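You operate a simulated robot arm through the tools that you are given. There is no shell and no other tool.

Carry out the task below with a simulated two-armed robot. There is one attempt and no reset: what you move stays moved.

TASK
Set the pink-tag head to the position and pressure on its card.
Fine: clamp it tight again.
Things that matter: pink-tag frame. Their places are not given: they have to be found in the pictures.

The check looks at the end state, three seconds after you hand in, the way a careful person would. Anything else that was tipped, shoved, dropped, spilled or broken makes it a failure.

THE ROBOT
Two 7-joint arms with fingered hands on one trunk that stands fixed in place. Base frame: the origin is at the foot of the trunk, x ahead of it, y to its left, z up; the work surface is at about z = 0.84. Readings come in m, rad, newtons and seconds.
The left shoulder is at [0.081, 0.241, 1.617], the right one opposite. With the tool pointing down near the work surface each hand reaches from about 0.1 to 0.92 m from the base axis, measured 20 degrees to its own side. Payload 4.9 kg a hand.
The TCP of each hand is the grasp point between the finger pads, 0.032 m short of the fingertips. In the tool frame z runs along the fingers and y along their closing line. The gripper opens to 0.2 m; its body begins 0.089 m behind the TCP. The gripper is a hand of 4 fingers: y runs from the thumb to the fingers, the wrist lies at [0, 0, -0.267] in the tool frame, and closing takes about 1.5 s.
Orientation is that of the tool frame in the base frame, as a unit quaternion [x, y, z, w]. With the fingers straight down and closing along the base's y, the tool's x points along the base's -x, its y along +y and its z along -z.

THE INTERFACE
- The arms move only by the tool arm_command. It takes "left_steps", "right_steps" or both (then of equal length, played together; a hand with none holds still); each is one flat list of numbers, 6 for each row, row after row: the shift along the tool's x, y, z in m, then the turn, a rotation vector about the tool's x, y, z in rad. In form: [tx, ty, tz, rx, ry, rz, tx, ty, tz, rx, ry, rz, ...]. A call has 1 to 20 rows; each row is the pose to reach, as a shift and turn from the pose commanded when the call began, along the tool's axes at that moment. "left_hand" and "right_hand" are, for a hand that has rows, the opening, from 0 (shut) to 1 (fully open), set as the call begins (left out, the last holds). Rows are played at 5 a second. More than 0.05 m and 0.15 rad between two rows, or a gripper value outside its range, and nothing of the call is played. Where a pose cannot be reached the arm comes as near as it can. A force on the tool above 90 N (or 10 N above the force at the start of the call, whichever is more), or a blocked arm, ends the call early, and 0.2 s more pass. The fingers move at their own pace (about 0.072 m/s each) and stop on an object; they squeeze with about 26 N. The grip force told is the motor's: it shows also when the fingers shut on nothing. Time passes only in rows, and 0.2 s behind the last, so rows that repeat a pose let the fingers close. It gives the time, the measured TCP pose, the force on the tool (base axes), the opening and the grip force at its end, in the units of the frame above (readings bear some noise), with the torque about the TCP (base axes, N m) and any sound that the robot's microphone picked up.
- Cameras (640 x 400 px; columns grow to the right, rows downward): "scene" is now at [0.0976, 0.0238, 1.7957]; the picture's right is [0.19, -0.98, -0.00], its down [-0.64, -0.12, -0.76] and it looks along [0.74, 0.14, -0.66] (base axes); focal length 339 px, centre (320, 200). "left" rides on the left gripper at [-0.069, -0.069, -0.116] in its tool frame; the picture's right is [0.71, -0.71, 0.00], its down [0.54, 0.54, -0.64] and it looks along [0.45, 0.45, 0.77] (tool axes); focal length 226 px, centre (320, 200). "right" rides on the right gripper at [0.069, -0.069, -0.116] in its tool frame; the picture's right is [0.71, 0.71, 0.00], its down [-0.54, 0.54, -0.64] and it looks along [-0.46, 0.45, 0.77] (tool axes); focal length 226 px, centre (320, 200).
- camera(camera): a new picture of that camera. No time passes.
- slide_trunk(by): slides the trunk up (or, below 0, down) by that many m; the arms and the scene camera ride with it, the base frame stays. It gives what a move gives, with no picture.
- curl_fingers(finger1, finger2, finger3, thumb_bend, hand): sets how far each is bent, from 0 (flat) to 100 (curled in); at 30 the hand is open as for a grip, at 70 the pads meet at the TCP. One left out holds its place. A second passes; each finger stops where it meets its share of the squeeze, and holds until it gets a number again. A gripper value or a shape takes the hand back. It gives what a move gives, with no picture; readings hold the bend of each and the force on the fingers (four entries, about 0 where the hand has none), thumb and palm.
- set_grasp(shape, hand): the hand has 4 fingers and takes this shape, open, in about a second: jaw (thumb against the fingers, like two jaws); tri (thumb and two fingers); tip (a fingertip pinch); poke (one finger out to press); point (the index stretched); flat (the hand flat); cup (the hand cupped); fist (a fist). The gripper value then closes the fingers along that shape, each until it touches; the sizes above hold for jaw. It gives what a move gives, with no picture.
- head_to(pan, tilt): turns the head with the scene camera to pan (to the left, within 1.501 rad either way) and tilt (down, from -0.506 to 1.204), counted from straight ahead of the robot. It gives what a move gives.
- measure_at(camera, pixels): for up to 12 pixels [column, row] of the newest picture of that camera ("zoom" is the newest enlarged one), the place [x, y, z] in the base frame of the surface seen there, good to about 0.003 m, but the place of the scene camera against the robot may be out by one fixed shift of up to 0.025 m in any direction. No time passes.
- zoom(camera, box): a new picture of the part [left, top, right, bottom] of that camera's present view, enlarged. No time passes.
- close_job(): hands the job in; it is judged then, once.

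Open the grippers and draw the arms clear of the work before you hand the job in, unless the task says otherwise.

The tools are called as a command line: name --argument value ..., lists and objects as JSON in quotes. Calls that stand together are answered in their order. arm_command: Moves the arms, as the interface text tells. Its arguments: {"type":"object","properties":{"left_steps":{"type":"array"},"left_hand":{"type":"number"},"right_steps":{"type":"array"},"right_hand":{"type":"number"}},"required":[]} The other tools are called the same way: slide_trunk (by) moves the trunk up or down; set_grasp (shape, hand) gives the hand a shape; curl_fingers (finger1, finger2, finger3, thumb_bend, hand) moves the fingers one by one; head_to (pan, tilt) turns the head that bears the scene camera; camera (camera) takes a picture; measure_at (camera, pixels) gives the place of the surface under pixels of a picture; zoom (camera, box) takes an enlarged picture of a part of a camera's view; close_job () hands the job in.

At the start:

```text
clock: 0.0
left_tcp_pos: [0.6524, 0.4721, 1.4612]
left_tool_rot: [0.0, 1.0, 0.001, 0.0]
left_ft_force: [-0.6, 0.1, -0.1]
left_wrist_torque: [-0.01, 0.02, 0.0]
left_width: 0.1999
left_grasp_force: 0.1
left_shape: jaw
left_bend: [30.0, 30.0, 30.0, 30.0]
left_finger forces: [0.0, 0.1, 0.1, 0.0, 0.0, 0.0]
right_tcp_pos: [0.6579, -0.1626, 1.4282]
right_tool_rot: [0.0, 1.0, 0.0, 0.0]
right_ft_force: [-0.2, -0.8, -0.3]
right_wrist_torque: [-0.02, -0.01, -0.01]
right_width: 0.1998
right_grasp_force: 0.0
right_shape: jaw
right_bend: [30.0, 30.0, 30.0, 30.0]
right_finger forces: [0.0, 0.0, 0.0, 0.0, 0.0, 0.0]
trunk travel left (down, up): [-0.525, 0.315]
head pan, tilt (commanded): [0.19, 0.714]
```

scene: 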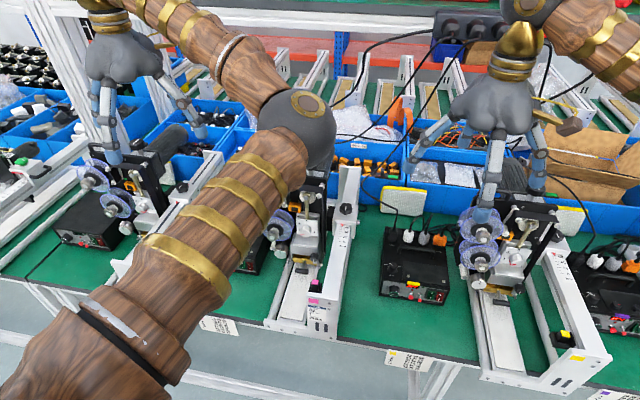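
right: 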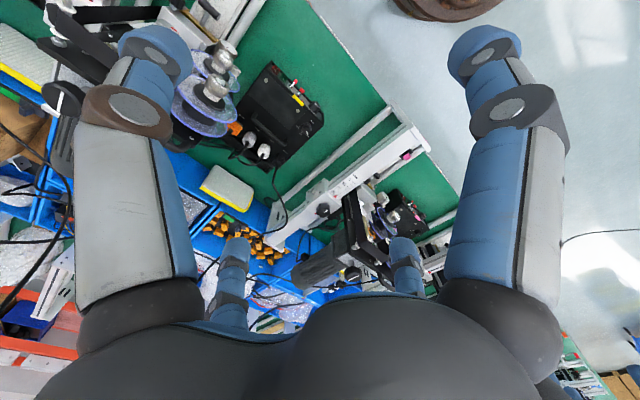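
left: 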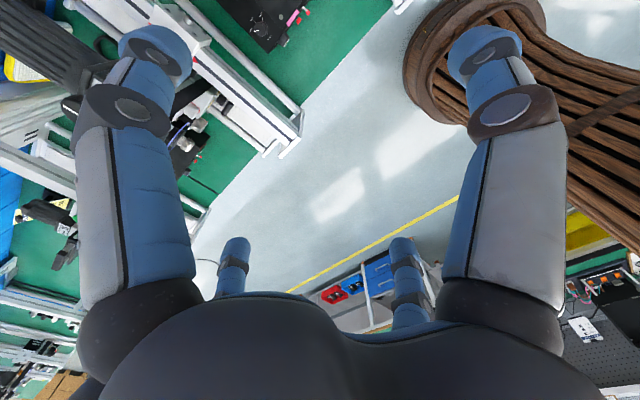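

The scene shows a frame with a pink/magenta tag around (315,285) and others with yellow tags; the left arm hides a part. I zoom on the pink-tag frame to look closer.

zoom --camera "scene" --box '[200, 160, 380, 350]'

zoom --camera "scene" --box '[360, 180, 640, 400]'

```text
2.11 times, centred on (290, 255) of scene
```

zoom: 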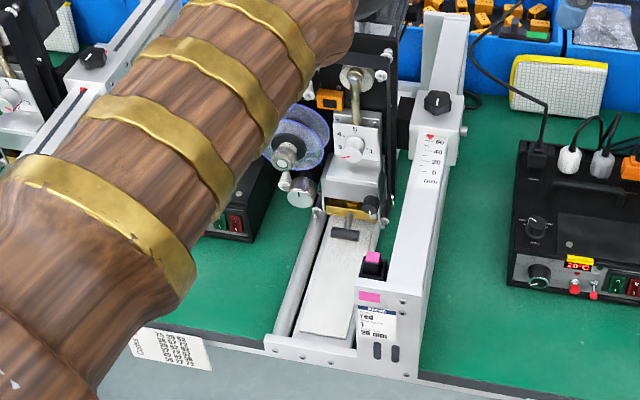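

```text
1.82 times, centred on (500, 290) of scene
```

zoom: 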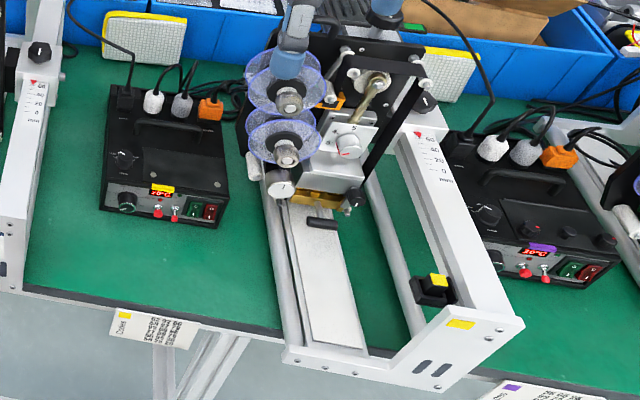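

The pink frame is centred near (310,260) with a card on the rail end reading something like "red / 1 / 2? mm". I zoom further on the card, the scale, the dial and the clamp knob.

zoom --camera "scene" --box '[285, 260, 345, 340]'

zoom --camera "scene" --box '[310, 180, 360, 250]'

zoom --camera "scene" --box '[270, 180, 330, 240]'

zoom --camera "scene" --box '[190, 300, 270, 350]'

```text
5.00 times, centred on (315, 300) of scene
```

zoom: 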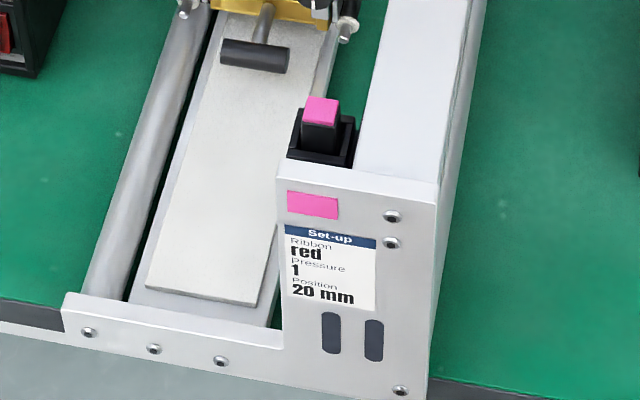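

```text
5.71 times, centred on (335, 215) of scene
```

zoom: 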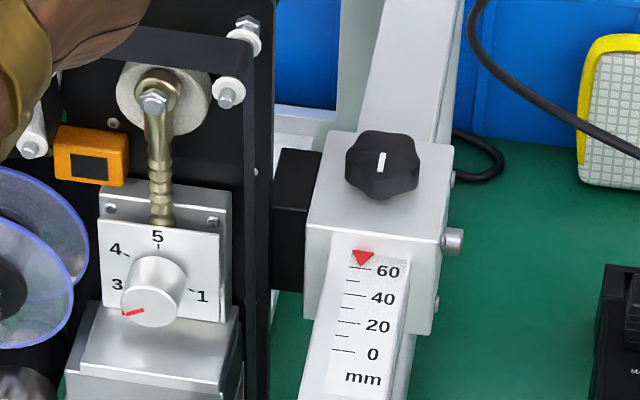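

```text
6.67 times, centred on (300, 210) of scene
```

zoom: 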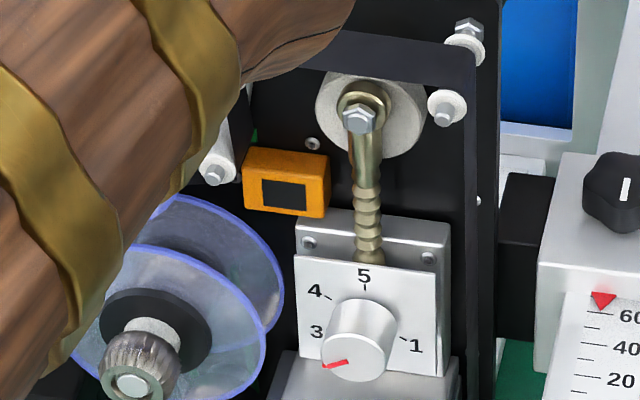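

```text
8.00 times, centred on (230, 325) of scene
```

zoom: 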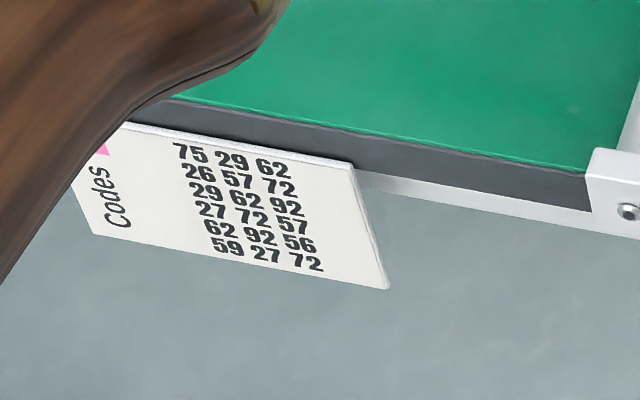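

The card says ribbon red, pressure 1, position 20 mm; the pointer reads beyond 60 mm and the dial's red mark points near 2–3. I measure the clamp knob, dial, scale marks and rail.

camera --camera "scene"

measure_at --camera "scene" --pixels '[[343, 208], [344, 203], [337, 225], [341, 227], [341, 242], [322, 230], [321, 233], [330, 270], [312, 285], [316, 281], [300, 290], [345, 330]]'

```text
taken
```

scene: 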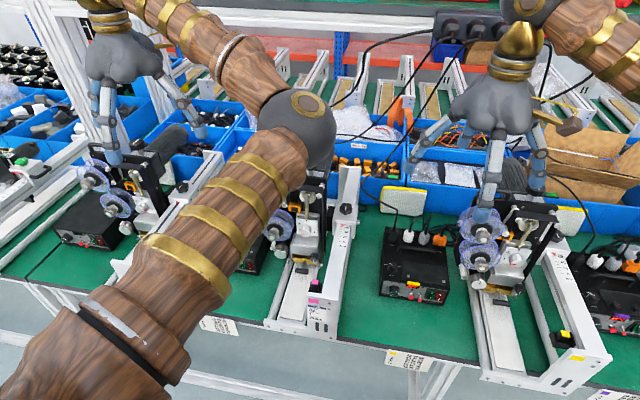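

```text
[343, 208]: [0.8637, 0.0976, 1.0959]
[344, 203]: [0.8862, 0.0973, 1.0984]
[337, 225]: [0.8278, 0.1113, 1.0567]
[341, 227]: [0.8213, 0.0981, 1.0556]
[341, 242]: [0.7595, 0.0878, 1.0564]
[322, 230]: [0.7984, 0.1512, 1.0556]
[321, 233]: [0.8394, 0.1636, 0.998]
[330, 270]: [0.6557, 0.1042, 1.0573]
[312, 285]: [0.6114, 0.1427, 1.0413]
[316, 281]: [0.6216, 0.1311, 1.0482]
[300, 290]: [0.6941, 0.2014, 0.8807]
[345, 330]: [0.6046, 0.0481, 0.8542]
```

The knob top is about (0.875, 0.097, 1.098) and the rail top z≈1.057. The left upper arm hides the left of the frame, so I draw the left hand back and outward to clear the view.

arm_command --left_steps '[0.04, 0.025, 0, 0, 0, 0, 0.08, 0.05, 0, 0, 0, 0, 0.12, 0.075, 0, 0, 0, 0, 0.16, 0.1, 0, 0, 0, 0, 0.2, 0.125, 0, 0, 0, 0, 0.24, 0.15, 0, 0, 0, 0, 0.28, 0.17, 0, 0, 0, 0]'

camera --camera "scene"

```text
clock: 1.6
left_tcp_pos: [0.3713, 0.6452, 1.4609]
left_tool_rot: [0.001, 1.0, -0.001, 0.0]
left_ft_force: [-0.8, -0.1, -0.3]
left_wrist_torque: [0.01, 0.01, 0.01]
left_width: 0.1997
left_grasp_force: 0.1
left_shape: jaw
left_bend: [30.0, 30.0, 30.0, 30.0]
left_finger forces: [0.0, 0.0, 0.0, 0.0, 0.1, 0.0]
right_tcp_pos: [0.6561, -0.1601, 1.4318]
right_tool_rot: [0.001, 1.0, 0.0, 0.001]
right_ft_force: [0.1, -0.4, -0.3]
right_wrist_torque: [-0.02, -0.01, 0.0]
right_width: 0.1998
right_grasp_force: 0.1
right_shape: jaw
right_bend: [30.0, 30.0, 30.0, 30.0]
right_finger forces: [0.1, 0.0, 0.1, 0.1, 0.0, 0.0]
trunk travel left (down, up): [-0.525, 0.315]
head pan, tilt (commanded): [0.19, 0.714]
```

```text
taken
```

scene: 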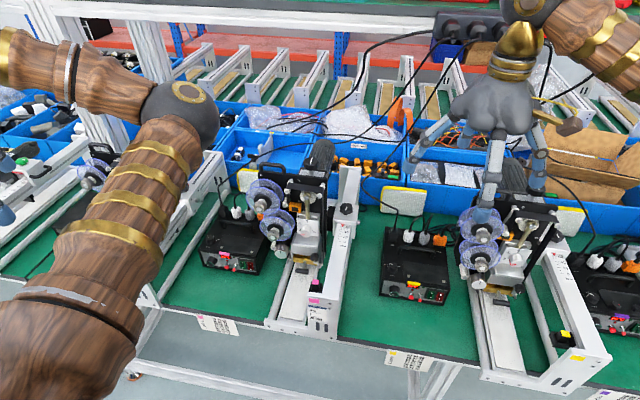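

Now the pink frame is in view at (240–350, 160–340). I zoom in to see its head and clamp.

zoom --camera "scene" --box '[240, 130, 370, 260]'

measure_at --camera "zoom" --pixels '[[519, 243], [505, 245], [535, 245], [520, 228], [519, 265], [500, 330], [470, 160], [400, 260], [389, 322], [389, 260], [330, 400], [240, 200]]'

```text
3.08 times, centred on (305, 195) of scene
```

zoom: 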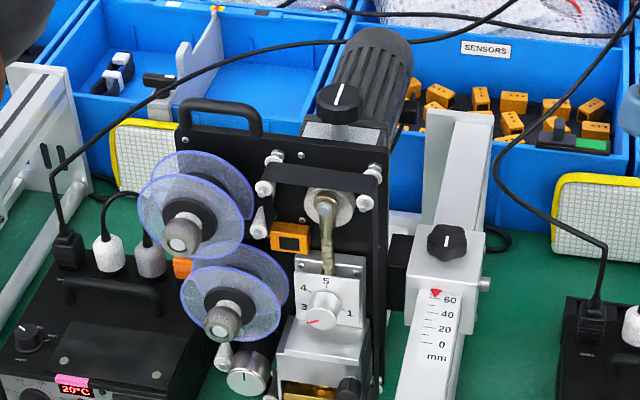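

```text
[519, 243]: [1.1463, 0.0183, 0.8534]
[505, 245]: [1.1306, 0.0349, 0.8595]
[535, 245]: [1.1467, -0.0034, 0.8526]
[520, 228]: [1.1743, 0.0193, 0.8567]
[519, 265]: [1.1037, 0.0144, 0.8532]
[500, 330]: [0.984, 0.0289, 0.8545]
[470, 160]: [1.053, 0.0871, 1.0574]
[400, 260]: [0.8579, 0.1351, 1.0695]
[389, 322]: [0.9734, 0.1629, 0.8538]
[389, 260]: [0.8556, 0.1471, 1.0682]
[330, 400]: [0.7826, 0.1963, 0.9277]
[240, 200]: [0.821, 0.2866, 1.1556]
```

There are two black star knobs: one on the carriage (447,243 in zoom) and one on the head top (340,105). I measure both, the dial and the carriage's faces.

measure_at --camera "zoom" --pixels '[[447, 240], [432, 245], [462, 243], [415, 262], [478, 238], [470, 270], [435, 292], [322, 310], [312, 320], [340, 95], [340, 110], [345, 280]]'

measure_at --camera "zoom" --pixels '[[440, 300], [436, 316], [433, 329], [431, 344], [300, 290], [360, 318], [485, 284], [275, 180], [370, 180], [365, 240], [325, 200], [327, 265]]'

zoom --camera "scene" --box '[310, 195, 350, 235]'

zoom --camera "scene" --box '[290, 205, 330, 245]'

```text
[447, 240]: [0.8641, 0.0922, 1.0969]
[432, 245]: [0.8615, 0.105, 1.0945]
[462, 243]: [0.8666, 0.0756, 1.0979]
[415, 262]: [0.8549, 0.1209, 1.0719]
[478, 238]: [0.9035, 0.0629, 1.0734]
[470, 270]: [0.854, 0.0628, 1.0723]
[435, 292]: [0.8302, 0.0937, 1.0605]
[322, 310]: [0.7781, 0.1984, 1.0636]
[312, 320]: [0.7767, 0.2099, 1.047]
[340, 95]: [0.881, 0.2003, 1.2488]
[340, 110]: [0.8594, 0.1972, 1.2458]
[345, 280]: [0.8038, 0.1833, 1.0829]
```

```text
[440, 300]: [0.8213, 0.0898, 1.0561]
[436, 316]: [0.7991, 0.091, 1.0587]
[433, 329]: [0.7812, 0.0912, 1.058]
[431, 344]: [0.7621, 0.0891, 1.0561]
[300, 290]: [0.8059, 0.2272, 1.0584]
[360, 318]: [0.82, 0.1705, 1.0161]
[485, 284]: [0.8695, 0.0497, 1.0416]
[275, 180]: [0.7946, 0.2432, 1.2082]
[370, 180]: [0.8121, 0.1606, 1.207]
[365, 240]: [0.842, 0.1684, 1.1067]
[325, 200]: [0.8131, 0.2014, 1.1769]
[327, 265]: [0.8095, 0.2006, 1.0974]
```

```text
10.00 times, centred on (330, 215) of scene
```

zoom: 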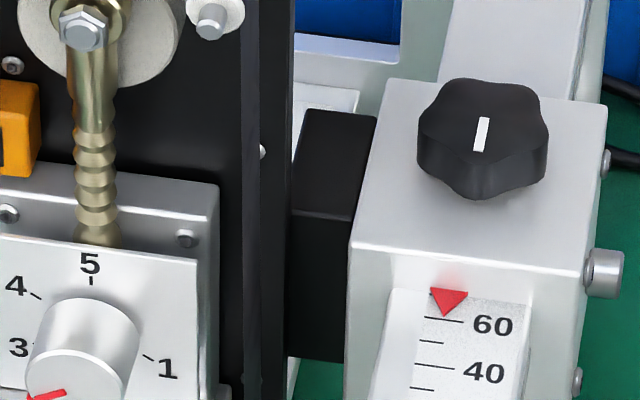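

```text
10.00 times, centred on (310, 225) of scene
```

zoom: 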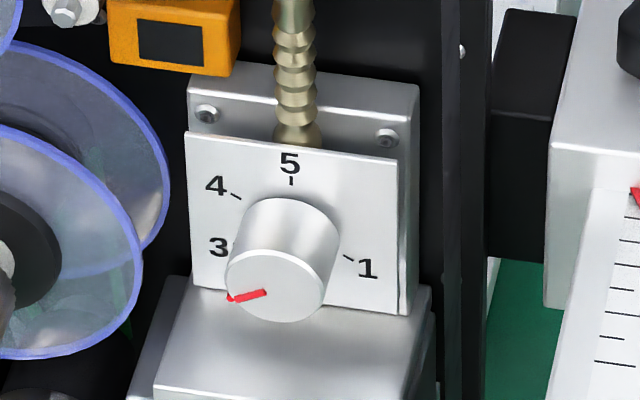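

The scale marks run 0→60 mm from x≈0.762 to x≈0.821 and the pointer is near x≈0.826–0.83; the dial faces the robot at (0.778,0.198,1.064). I look with the right wrist camera, which sees the pink frame around (390,210).

zoom --camera "right" --box '[260, 120, 460, 280]'

zoom --camera "scene" --box '[330, 195, 350, 215]'

```text
2.50 times, centred on (360, 200) of right
```

zoom: 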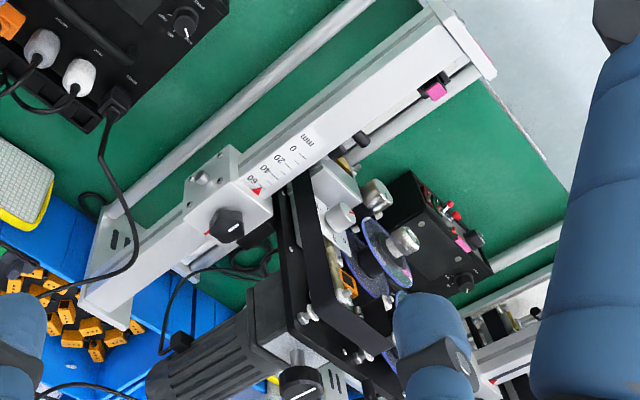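

```text
16.00 times, centred on (340, 205) of scene
```

zoom: 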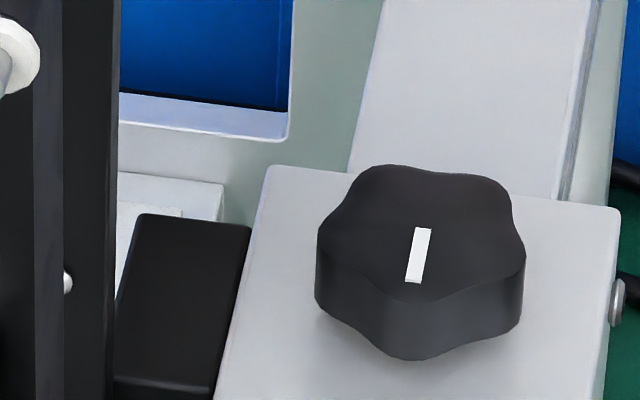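

The right camera view shows the carriage knob at zoom (228,222), the scale with the triangle at (257,190), and a small red mark at (207,233). I measure these in the right camera, whose place is better known than that of the scene camera.

measure_at --camera "zoom" --pixels '[[228, 222], [232, 226], [257, 191], [207, 233], [205, 260], [240, 240], [265, 205], [295, 155], [420, 50], [340, 215], [300, 375], [130, 280]]'

measure_at --camera "scene" --pixels '[[345, 205], [345, 209], [343, 213], [341, 206], [349, 206]]'

zoom --camera "right" --box '[310, 160, 380, 220]'

```text
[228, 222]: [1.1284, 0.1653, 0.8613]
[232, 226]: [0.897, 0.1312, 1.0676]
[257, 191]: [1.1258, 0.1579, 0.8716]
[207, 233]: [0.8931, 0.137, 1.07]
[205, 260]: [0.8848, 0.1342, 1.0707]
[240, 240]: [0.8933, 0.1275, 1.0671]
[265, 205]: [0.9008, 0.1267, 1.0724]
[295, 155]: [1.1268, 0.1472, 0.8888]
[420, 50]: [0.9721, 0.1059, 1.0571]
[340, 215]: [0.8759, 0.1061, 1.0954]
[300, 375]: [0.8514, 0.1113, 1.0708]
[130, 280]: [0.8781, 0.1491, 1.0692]
```

```text
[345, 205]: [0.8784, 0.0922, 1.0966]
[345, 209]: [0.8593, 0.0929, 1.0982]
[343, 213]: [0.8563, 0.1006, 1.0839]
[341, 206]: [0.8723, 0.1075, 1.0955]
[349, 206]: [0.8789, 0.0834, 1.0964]
```

```text
6.67 times, centred on (345, 190) of right
```

zoom: 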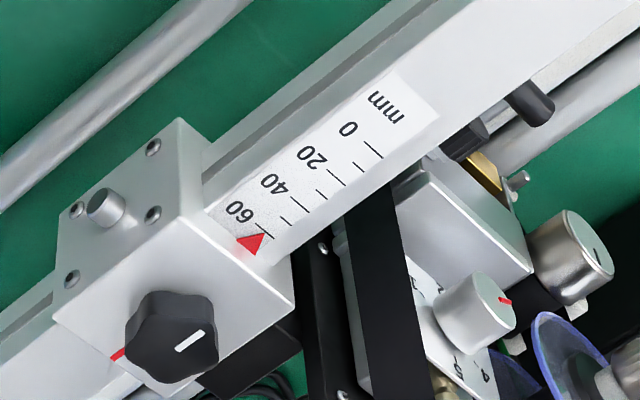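

A red line on the carriage top sits behind the knob while the knob's white line points toward the robot. I compare with the other frames' clamp knobs to learn which position means clamped.

zoom --camera "scene" --box '[530, 215, 580, 265]'

zoom --camera "scene" --box '[150, 150, 230, 220]'

measure_at --camera "right" --pixels '[[336, 211], [340, 211], [349, 196], [345, 194], [328, 213], [348, 190], [355, 181], [361, 173], [381, 205], [327, 192], [338, 199], [360, 150]]'

```text
8.00 times, centred on (555, 240) of scene
```

zoom: 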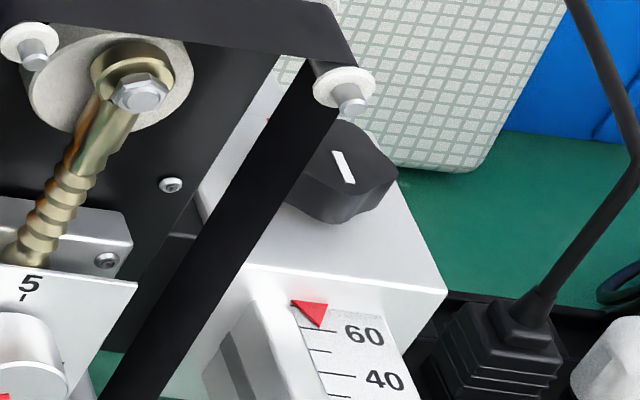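

```text
5.71 times, centred on (190, 185) of scene
```

zoom: 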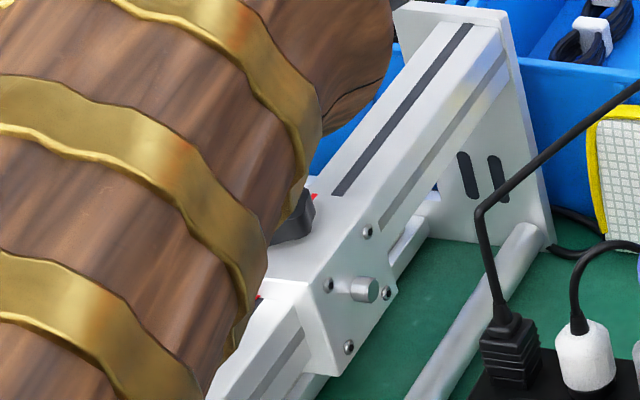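

```text
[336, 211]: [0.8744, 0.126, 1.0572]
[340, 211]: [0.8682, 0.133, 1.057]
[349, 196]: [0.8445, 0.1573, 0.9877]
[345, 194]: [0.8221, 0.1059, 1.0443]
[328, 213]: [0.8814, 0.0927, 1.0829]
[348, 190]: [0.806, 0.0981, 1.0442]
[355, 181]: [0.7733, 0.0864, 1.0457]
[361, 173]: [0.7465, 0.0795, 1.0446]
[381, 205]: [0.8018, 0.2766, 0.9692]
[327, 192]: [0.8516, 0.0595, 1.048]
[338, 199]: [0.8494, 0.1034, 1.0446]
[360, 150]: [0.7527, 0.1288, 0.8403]
```

The other frames' knobs show the same posture, so this is the clamped state. I re-zoom on the right camera and measure points in that zoom to get exact base coordinates (rail top z≈1.0445, so the scene camera is shifted by about +0.012 in z).

zoom --camera "right" --box '[310, 160, 380, 220]'

measure_at --camera "zoom" --pixels '[[175, 320], [190, 340], [140, 330], [205, 355], [117, 353], [252, 240], [265, 234], [295, 205], [338, 172], [378, 150], [480, 305], [580, 255]]'

measure_at --camera "zoom" --pixels '[[200, 280], [250, 305], [170, 200], [105, 205], [80, 290], [290, 320], [500, 275], [490, 330], [530, 100], [430, 350], [550, 300], [100, 160]]'

measure_at --camera "scene" --pixels '[[345, 207], [338, 223], [340, 226], [314, 231]]'

```text
6.67 times, centred on (345, 190) of right
```

zoom: 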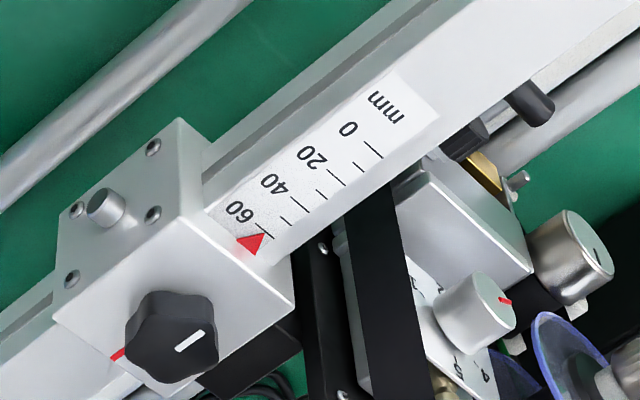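

```text
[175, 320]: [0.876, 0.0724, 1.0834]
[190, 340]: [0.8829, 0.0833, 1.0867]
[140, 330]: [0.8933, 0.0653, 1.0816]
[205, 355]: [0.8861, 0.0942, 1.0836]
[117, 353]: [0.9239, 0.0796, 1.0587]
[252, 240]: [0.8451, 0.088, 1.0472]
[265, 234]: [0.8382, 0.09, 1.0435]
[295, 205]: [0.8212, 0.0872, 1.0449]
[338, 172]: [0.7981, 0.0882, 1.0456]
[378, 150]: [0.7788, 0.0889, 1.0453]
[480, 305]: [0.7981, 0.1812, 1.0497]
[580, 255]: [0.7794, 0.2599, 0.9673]
```

```text
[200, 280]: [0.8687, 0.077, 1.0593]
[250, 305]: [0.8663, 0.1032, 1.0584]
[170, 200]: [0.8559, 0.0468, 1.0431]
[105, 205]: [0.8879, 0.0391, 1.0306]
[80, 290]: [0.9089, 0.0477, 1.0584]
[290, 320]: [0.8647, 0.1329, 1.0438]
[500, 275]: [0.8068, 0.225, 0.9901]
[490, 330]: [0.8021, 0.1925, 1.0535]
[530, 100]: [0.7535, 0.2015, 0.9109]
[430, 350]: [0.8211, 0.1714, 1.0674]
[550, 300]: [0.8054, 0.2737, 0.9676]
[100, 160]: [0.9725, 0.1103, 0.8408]
```

```text
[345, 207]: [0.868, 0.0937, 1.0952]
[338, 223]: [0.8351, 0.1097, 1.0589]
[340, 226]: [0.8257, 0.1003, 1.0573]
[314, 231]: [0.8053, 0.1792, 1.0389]
```

From the right camera, the true geometry is: 0 mm at x≈0.779, 60 mm at x≈0.838, rail along x at y≈0.088, carriage top z≈1.0585, knob centre ≈(0.886,0.087) with its top at z≈1.084. I look at the right hand's build in the scene picture before planning the grasp.

zoom --camera "scene" --box '[400, 0, 600, 230]'

```text
1.74 times, centred on (500, 115) of scene
```

zoom: 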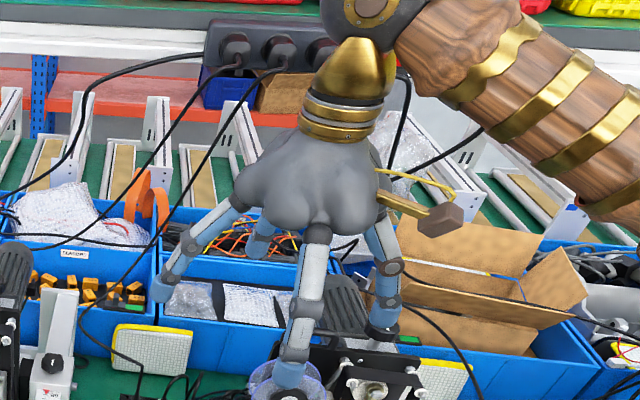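

The right hand has four spread fingers under a palm roughly 0.14 m wide, and the head's plate and motor stand at y≳0.155 left of the knob. I move the right hand to a hover at about (0.886,0.086,1.30), narrowed, tilted so the palm leans away from the head and turned 40° clockwise as a starting angle.

arm_command --right_steps '[-0.023, 0.0246, 0.013, -0.02876, -0.01047, 0.06925, -0.046, 0.0492, 0.026, -0.05752, -0.02094, 0.1385, -0.069, 0.0738, 0.039, -0.08628, -0.03141, 0.20775, -0.092, 0.0984, 0.052, -0.11504, -0.04188, 0.277, -0.115, 0.123, 0.065, -0.1438, -0.05235, 0.34625, -0.138, 0.1476, 0.078, -0.17256, -0.06282, 0.4155, -0.161, 0.1722, 0.091, -0.20132, -0.07329, 0.48475, -0.184, 0.1968, 0.104, -0.23008, -0.08376, 0.554, -0.207, 0.2214, 0.117, -0.25884, -0.09423, 0.62325, -0.23, 0.246, 0.13, -0.2876, -0.1047, 0.6925, -0.23, 0.246, 0.13, -0.2876, -0.1047, 0.6925]' --right_hand 0.4

camera --camera "right"

camera --camera "scene"

```text
clock: 4.0
left_tcp_pos: [0.3735, 0.6425, 1.4623]
left_tool_rot: [0.0, 1.0, 0.0, 0.001]
left_ft_force: [-0.5, -0.6, -0.8]
left_wrist_torque: [0.02, -0.01, -0.01]
left_width: 0.1999
left_grasp_force: 0.1
left_shape: jaw
left_bend: [30.0, 30.0, 30.0, 30.0]
left_finger forces: [0.0, 0.1, 0.0, 0.1, 0.1, 0.1]
right_tcp_pos: [0.8884, 0.0858, 1.2996]
right_tool_rot: [0.339, 0.929, 0.141, 0.052]
right_ft_force: [-0.1, -0.1, -0.2]
right_wrist_torque: [0.03, -0.01, 0.01]
right_width: 0.0803
right_grasp_force: 0.1
right_shape: jaw
right_bend: [42.0, 42.0, 42.0, 41.0]
right_finger forces: [0.0, 0.1, 0.1, 0.0, 0.0, 0.0]
trunk travel left (down, up): [-0.525, 0.315]
head pan, tilt (commanded): [0.19, 0.714]
```

```text
taken
```

right: 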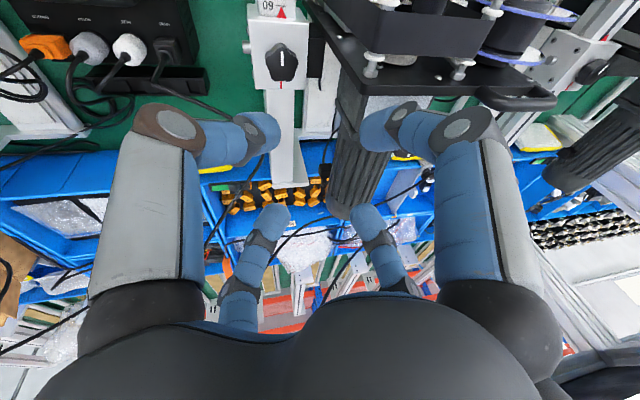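

```text
taken
```

scene: 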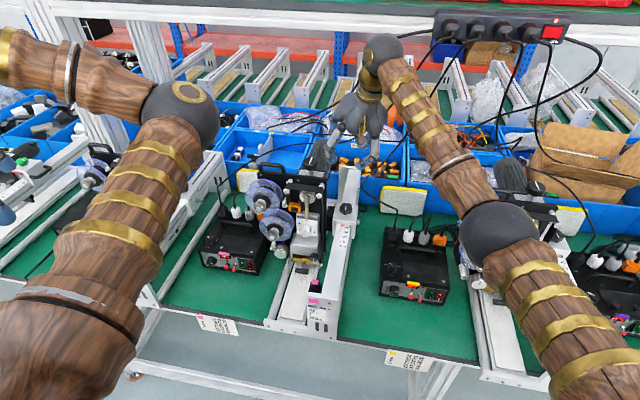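

The hand hovers at (0.888,0.086,1.300). In the right picture the knob is at (282,62) with the pointer just above it; I zoom there and measure.

zoom --camera "right" --box '[220, 0, 400, 112]'

measure_at --camera "zoom" --pixels '[[222, 195], [222, 225], [187, 220], [260, 220], [218, 270], [218, 300], [217, 48], [230, 100], [290, 200], [120, 200], [330, 230], [420, 150]]'

measure_at --camera "right" --pixels '[[282, 62], [282, 48], [272, 58], [293, 60], [280, 85], [280, 12], [372, 62], [430, 75], [340, 50], [360, 120], [400, 85], [520, 100]]'

```text
3.56 times, centred on (310, 56) of right
```

zoom: 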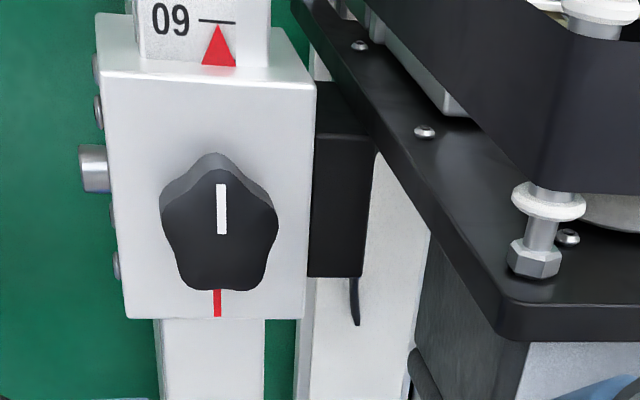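

```text
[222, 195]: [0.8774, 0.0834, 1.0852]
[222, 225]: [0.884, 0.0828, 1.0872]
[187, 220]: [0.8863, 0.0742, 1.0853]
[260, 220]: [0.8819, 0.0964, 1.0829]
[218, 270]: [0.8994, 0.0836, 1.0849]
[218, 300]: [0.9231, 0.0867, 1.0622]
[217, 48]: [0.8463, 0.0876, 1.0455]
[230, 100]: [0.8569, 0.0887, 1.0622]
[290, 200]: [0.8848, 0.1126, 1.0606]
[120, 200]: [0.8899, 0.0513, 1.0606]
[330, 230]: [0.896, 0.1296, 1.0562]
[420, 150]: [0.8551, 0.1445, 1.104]
```

```text
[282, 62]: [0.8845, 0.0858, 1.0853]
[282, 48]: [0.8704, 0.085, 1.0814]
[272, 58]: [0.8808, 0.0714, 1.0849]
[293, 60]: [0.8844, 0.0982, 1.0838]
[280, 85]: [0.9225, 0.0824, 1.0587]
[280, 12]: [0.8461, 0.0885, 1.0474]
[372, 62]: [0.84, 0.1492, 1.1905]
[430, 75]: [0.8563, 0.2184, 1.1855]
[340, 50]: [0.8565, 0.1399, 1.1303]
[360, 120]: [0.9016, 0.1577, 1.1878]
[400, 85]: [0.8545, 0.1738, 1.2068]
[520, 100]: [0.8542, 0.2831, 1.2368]
```

The knob is a five-lobed star about 36 mm wide, centred at (0.886,0.0855), with its white line pointing to the robot and the red line behind it; the head plate's right edge is at y≈0.14, so finger clearance is tight. The fingers appear to sit crosswise, so I back off a little up and right and try the narrower "tip" shape to see how it looks.

arm_command --right_steps '[-0.0214, -0.0165, -0.033, 0, 0, 0, -0.0429, -0.0331, -0.0661, 0, 0, 0, -0.0643, -0.0496, -0.0991, 0, 0, 0]'

set_grasp --shape "tip" --hand "right"

camera --camera "right"

zoom --camera "scene" --box '[310, 20, 470, 180]'

```text
clock: 4.8
left_tcp_pos: [0.3729, 0.642, 1.4628]
left_tool_rot: [0.0, 1.0, 0.0, 0.0]
left_ft_force: [-1.0, -0.3, 0.5]
left_wrist_torque: [0.03, -0.04, -0.02]
left_width: 0.1999
left_grasp_force: 0.1
left_shape: jaw
left_bend: [30.0, 30.0, 30.0, 30.0]
left_finger forces: [0.1, 0.0, 0.0, 0.0, 0.0, 0.2]
right_tcp_pos: [0.8874, -0.0157, 1.3804]
right_tool_rot: [0.337, 0.929, 0.14, 0.051]
right_ft_force: [0.2, -0.4, 0.2]
right_wrist_torque: [0.01, 0.04, -0.03]
right_width: 0.0801
right_grasp_force: 0.1
right_shape: jaw
right_bend: [42.0, 42.0, 42.0, 41.0]
right_finger forces: [0.1, 0.0, 0.0, 0.0, 0.0, 0.1]
trunk travel left (down, up): [-0.525, 0.315]
head pan, tilt (commanded): [0.19, 0.714]
```

```text
clock: 5.7
left_tcp_pos: [0.3745, 0.6437, 1.4616]
left_tool_rot: [0.0, 1.0, 0.0, -0.001]
left_ft_force: [0.3, 1.1, 0.0]
left_wrist_torque: [-0.02, 0.03, -0.02]
left_width: 0.1997
left_grasp_force: 0.0
left_shape: jaw
left_bend: [30.0, 30.0, 30.0, 30.0]
left_finger forces: [0.0, 0.0, 0.0, 0.0, 0.0, 0.1]
right_tcp_pos: [0.8868, -0.0139, 1.3812]
right_tool_rot: [0.339, 0.929, 0.14, 0.051]
right_ft_force: [0.9, -0.2, -0.1]
right_wrist_torque: [-0.02, -0.02, 0.03]
right_width: 0.1998
right_grasp_force: 0.1
right_shape: tip
right_bend: [16.0, 30.0, 16.0, 30.0]
right_finger forces: [0.1, 0.1, 0.0, 0.0, 0.0, 0.0]
trunk travel left (down, up): [-0.525, 0.315]
head pan, tilt (commanded): [0.19, 0.714]
```

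```text
taken
```

right: 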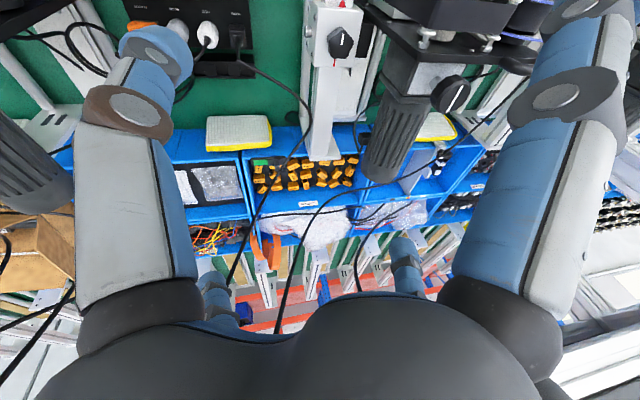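

```text
2.50 times, centred on (390, 100) of scene
```

zoom: 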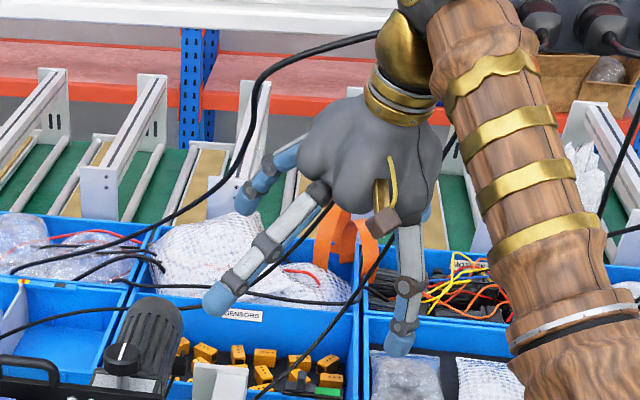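

In "tip" the fingers 1 and 3 flare out (bend 16) while finger 2 and the thumb oppose. I try folding fingers 1 and 3 fully in with curl_fingers to see whether a slim two-finger pinch results.

curl_fingers --hand "right" --finger1 100 --finger2 40 --finger3 100 --thumb_bend 40

camera --camera "right"

zoom --camera "scene" --box '[310, 20, 470, 180]'

```text
clock: 6.7
left_tcp_pos: [0.3743, 0.6439, 1.462]
left_tool_rot: [0.0, 1.0, 0.0, 0.0]
left_ft_force: [0.5, 0.1, -0.4]
left_wrist_torque: [-0.01, 0.01, 0.01]
left_width: 0.1997
left_grasp_force: 0.1
left_shape: jaw
left_bend: [30.0, 30.0, 30.0, 30.0]
left_finger forces: [0.0, 0.1, 0.1, 0.0, 0.0, 0.1]
right_tcp_pos: [0.8878, -0.0149, 1.3817]
right_tool_rot: [0.338, 0.929, 0.14, 0.051]
right_ft_force: [0.5, 0.3, 0.0]
right_wrist_torque: [0.0, 0.02, 0.0]
right_width: 0.0713
right_grasp_force: 0.1
right_shape: fingers
right_bend: [73.0, 40.0, 73.0, 40.0]
right_finger forces: [0.1, 0.0, 0.0, 0.0, 0.0, 0.0]
trunk travel left (down, up): [-0.525, 0.315]
head pan, tilt (commanded): [0.19, 0.714]
```

```text
taken
```

right: 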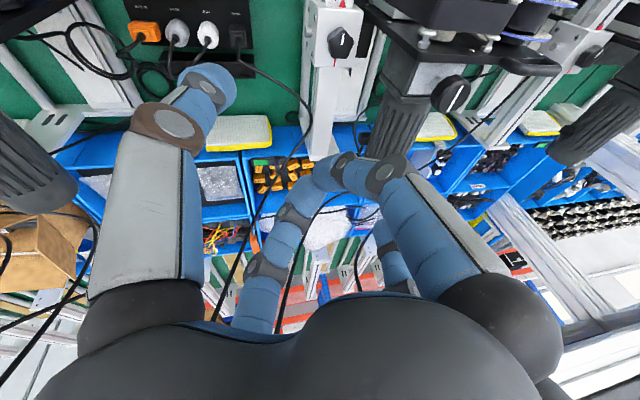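

```text
2.50 times, centred on (390, 100) of scene
```

zoom: 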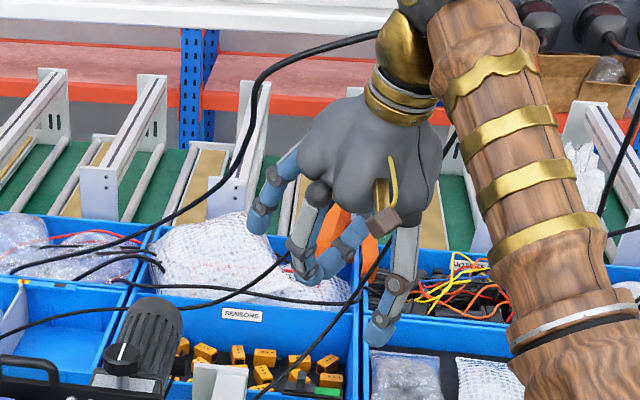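

Fingers 1 and 3 reached 73 in the second that passed; I command the same again to see whether they fold fully to 100.

curl_fingers --hand "right" --finger1 100 --finger3 100

camera --camera "right"

zoom --camera "scene" --box '[310, 20, 470, 180]'

```text
clock: 7.7
left_tcp_pos: [0.3726, 0.6437, 1.4611]
left_tool_rot: [-0.001, 1.0, 0.0, -0.001]
left_ft_force: [0.1, 0.3, 0.2]
left_wrist_torque: [0.01, 0.0, 0.0]
left_width: 0.1999
left_grasp_force: 0.1
left_shape: jaw
left_bend: [30.0, 30.0, 30.0, 30.0]
left_finger forces: [0.0, 0.1, 0.0, 0.0, 0.1, 0.0]
right_tcp_pos: [0.8888, -0.0158, 1.3811]
right_tool_rot: [0.338, 0.929, 0.14, 0.051]
right_ft_force: [0.5, 0.0, -0.4]
right_wrist_torque: [0.02, -0.04, 0.0]
right_width: 0.0714
right_grasp_force: 0.1
right_shape: fingers
right_bend: [74.0, 40.0, 74.0, 40.0]
right_finger forces: [0.0, 0.1, 0.1, 0.0, 0.0, 0.0]
trunk travel left (down, up): [-0.525, 0.315]
head pan, tilt (commanded): [0.19, 0.714]
```

```text
taken
```

right: 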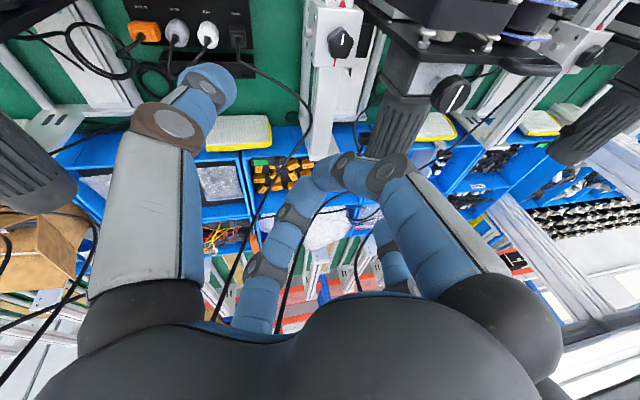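

```text
2.50 times, centred on (390, 100) of scene
```

zoom: 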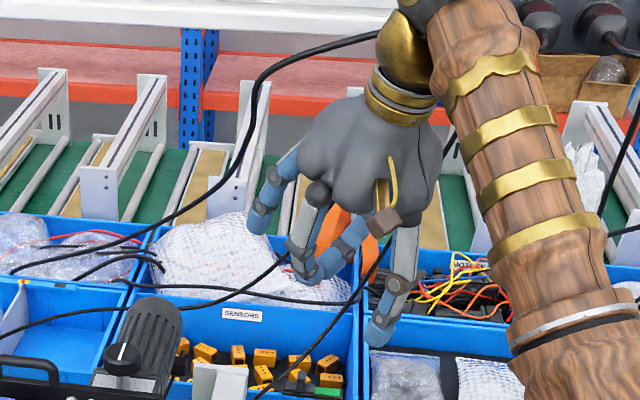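

Fingers 1 and 3 block each other at 74, so they oppose across tool x. I instead open 1 and 3 and fold only finger 2 (the one that would face the head), leaving 1, 3 and the thumb for the knob.

curl_fingers --hand "right" --finger1 40 --finger2 60 --finger3 40 --thumb_bend 40

curl_fingers --hand "right" --finger2 100

camera --camera "right"

zoom --camera "scene" --box '[310, 20, 470, 180]'

```text
clock: 8.7
left_tcp_pos: [0.3727, 0.6428, 1.462]
left_tool_rot: [0.0, 1.0, 0.0, 0.0]
left_ft_force: [-0.3, 0.2, -0.3]
left_wrist_torque: [-0.01, 0.01, 0.02]
left_width: 0.1998
left_grasp_force: 0.1
left_shape: jaw
left_bend: [30.0, 30.0, 30.0, 30.0]
left_finger forces: [0.0, 0.1, 0.0, 0.0, 0.0, 0.0]
right_tcp_pos: [0.8888, -0.0151, 1.3812]
right_tool_rot: [0.338, 0.929, 0.141, 0.052]
right_ft_force: [-0.6, 0.0, -0.4]
right_wrist_torque: [0.06, 0.02, 0.01]
right_width: 0.1053
right_grasp_force: 0.0
right_shape: fingers
right_bend: [40.0, 60.0, 40.0, 40.0]
right_finger forces: [0.0, 0.0, 0.0, 0.1, 0.0, 0.0]
trunk travel left (down, up): [-0.525, 0.315]
head pan, tilt (commanded): [0.19, 0.714]
```

```text
clock: 9.7
left_tcp_pos: [0.3744, 0.6433, 1.4623]
left_tool_rot: [-0.001, 1.0, 0.001, -0.001]
left_ft_force: [-0.8, -0.9, -0.6]
left_wrist_torque: [-0.03, -0.03, -0.02]
left_width: 0.1999
left_grasp_force: 0.1
left_shape: jaw
left_bend: [30.0, 30.0, 30.0, 30.0]
left_finger forces: [0.0, 0.0, 0.1, 0.0, 0.1, 0.0]
right_tcp_pos: [0.8888, -0.0138, 1.3815]
right_tool_rot: [0.338, 0.929, 0.14, 0.052]
right_ft_force: [-0.1, -0.3, 0.1]
right_wrist_torque: [-0.03, 0.02, 0.03]
right_width: 0.1054
right_grasp_force: 0.1
right_shape: fingers
right_bend: [40.0, 100.0, 40.0, 40.0]
right_finger forces: [0.1, 0.1, 0.0, 0.0, 0.1, 0.1]
trunk travel left (down, up): [-0.525, 0.315]
head pan, tilt (commanded): [0.19, 0.714]
```

```text
taken
```

right: 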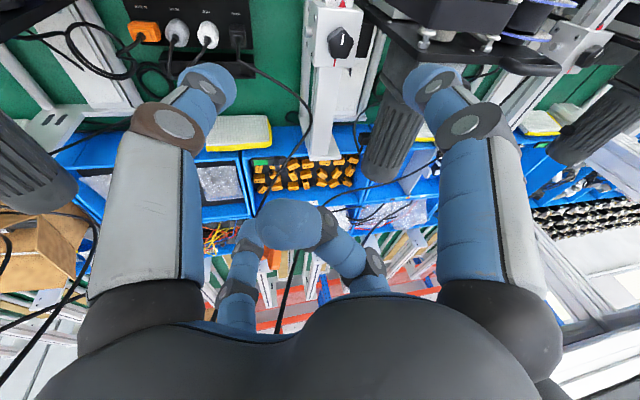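

```text
2.50 times, centred on (390, 100) of scene
```

zoom: 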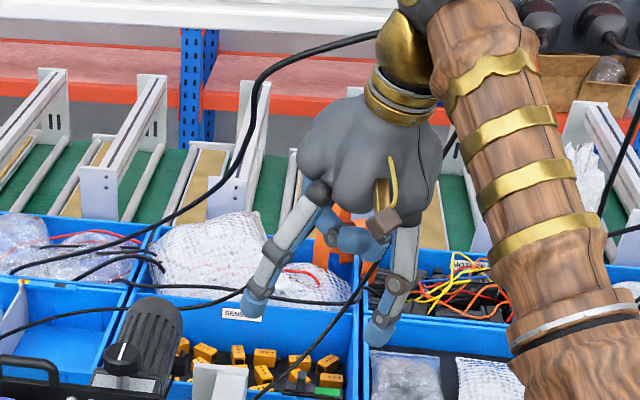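

Finger 2 folds up against the palm, leaving fingers 1 and 3 to pinch along x and the thumb on the right. I narrow these to bend 44 and move over the knob, turned so the folded finger faces the head.

curl_fingers --hand "right" --finger1 44 --finger3 44 --thumb_bend 44

arm_command --right_steps '[0.01655, 0.00645, 0.03625, 0, 0, -0.1309, 0.0331, 0.0129, 0.0725, 0, 0, -0.2618, 0.04965, 0.01935, 0.10875, 0, 0, -0.3927, 0.0662, 0.0258, 0.145, 0, 0, -0.5236, 0.0662, 0.0258, 0.145, 0, 0, -0.5236]'

camera --camera "right"

zoom --camera "scene" --box '[250, 50, 450, 250]'

```text
clock: 10.7
left_tcp_pos: [0.3739, 0.6434, 1.4627]
left_tool_rot: [0.0, 1.0, 0.0, 0.0]
left_ft_force: [0.9, -0.1, -0.3]
left_wrist_torque: [-0.02, -0.02, -0.01]
left_width: 0.1999
left_grasp_force: 0.1
left_shape: jaw
left_bend: [30.0, 30.0, 30.0, 30.0]
left_finger forces: [0.0, 0.0, 0.0, 0.0, 0.0, 0.1]
right_tcp_pos: [0.8893, -0.0149, 1.381]
right_tool_rot: [0.338, 0.929, 0.14, 0.051]
right_ft_force: [-0.1, 0.2, 0.0]
right_wrist_torque: [0.0, 0.01, -0.02]
right_width: 0.0913
right_grasp_force: 0.0
right_shape: fingers
right_bend: [44.0, 100.0, 44.0, 44.0]
right_finger forces: [0.1, 0.0, 0.0, 0.1, 0.0, 0.0]
trunk travel left (down, up): [-0.525, 0.315]
head pan, tilt (commanded): [0.19, 0.714]
```

```text
clock: 11.9
left_tcp_pos: [0.3747, 0.6444, 1.4629]
left_tool_rot: [0.0, 1.0, 0.0, 0.0]
left_ft_force: [0.2, -0.6, 0.6]
left_wrist_torque: [0.02, 0.03, -0.01]
left_width: 0.2
left_grasp_force: 0.1
left_shape: jaw
left_bend: [30.0, 30.0, 30.0, 30.0]
left_finger forces: [0.0, 0.0, 0.0, 0.0, 0.0, 0.1]
right_tcp_pos: [0.8803, 0.0793, 1.2509]
right_tool_rot: [0.086, 0.985, 0.122, 0.086]
right_ft_force: [-0.1, -0.3, 0.1]
right_wrist_torque: [-0.01, 0.0, 0.0]
right_width: 0.0918
right_grasp_force: 0.0
right_shape: fingers
right_bend: [44.0, 100.0, 44.0, 44.0]
right_finger forces: [0.0, 0.0, 0.0, 0.0, 0.0, 0.0]
trunk travel left (down, up): [-0.525, 0.315]
head pan, tilt (commanded): [0.19, 0.714]
```

```text
taken
```

right: 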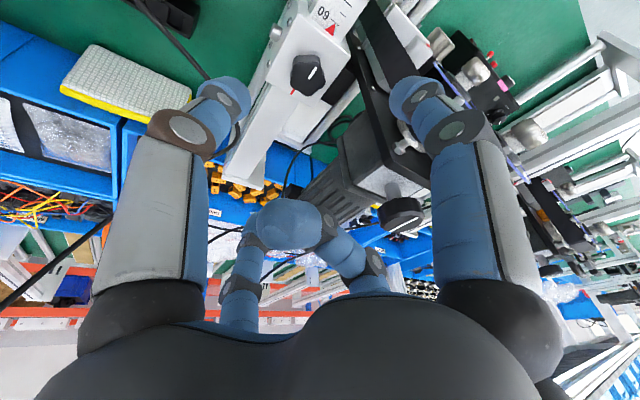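

```text
2.00 times, centred on (350, 150) of scene
```

zoom: 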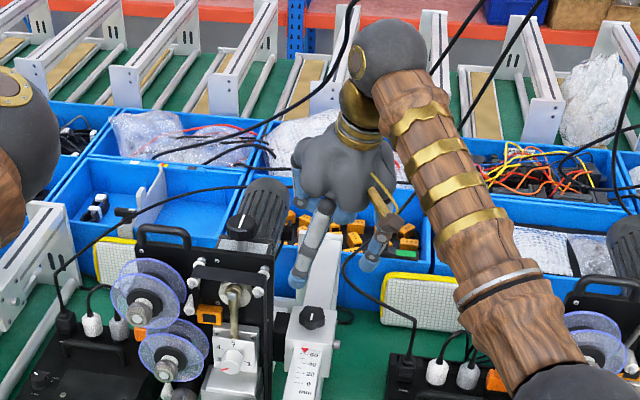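

Pose reached (0.880,0.079,1.251) and the fingers line up fore and aft of the knob at (307,75) with the plate clear to the right. I descend 0.12 m in small steps.

arm_command --right_steps '[0.00444, -0.00768, 0.02866, 0, 0, 0, 0.00888, -0.01536, 0.05732, 0, 0, 0, 0.01332, -0.02304, 0.08598, 0, 0, 0, 0.01776, -0.03072, 0.11464, 0, 0, 0]'

camera --camera "right"

zoom --camera "scene" --box '[270, 120, 410, 260]'

```text
clock: 12.9
left_tcp_pos: [0.3736, 0.645, 1.4615]
left_tool_rot: [0.0, 1.0, 0.0, -0.001]
left_ft_force: [-0.8, -0.3, 0.0]
left_wrist_torque: [0.03, -0.03, 0.01]
left_width: 0.2003
left_grasp_force: 0.1
left_shape: jaw
left_bend: [30.0, 30.0, 30.0, 30.0]
left_finger forces: [0.0, 0.0, 0.1, 0.0, 0.0, 0.1]
right_tcp_pos: [0.8823, 0.078, 1.127]
right_tool_rot: [0.086, 0.985, 0.122, 0.085]
right_ft_force: [-0.1, 0.2, 0.1]
right_wrist_torque: [-0.03, 0.03, -0.03]
right_width: 0.0911
right_grasp_force: 0.1
right_shape: fingers
right_bend: [44.0, 100.0, 44.0, 44.0]
right_finger forces: [0.0, 0.0, 0.1, 0.0, 0.0, 0.0]
trunk travel left (down, up): [-0.525, 0.315]
head pan, tilt (commanded): [0.19, 0.714]
```

```text
taken
```

right: 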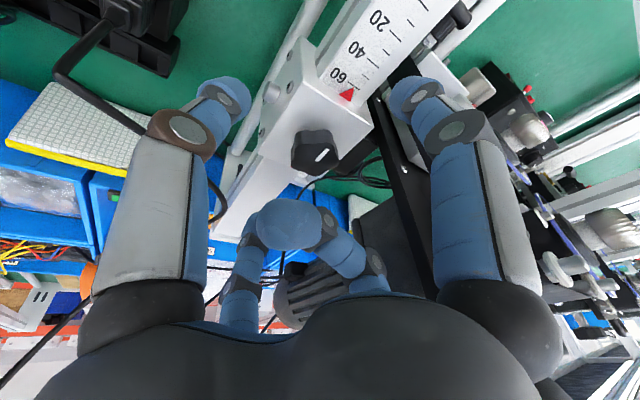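

```text
2.86 times, centred on (340, 190) of scene
```

zoom: 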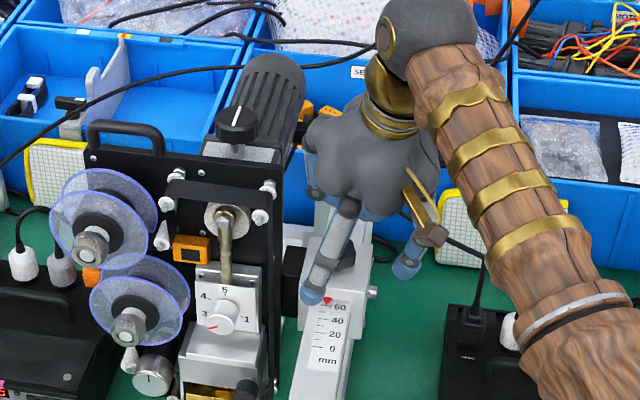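

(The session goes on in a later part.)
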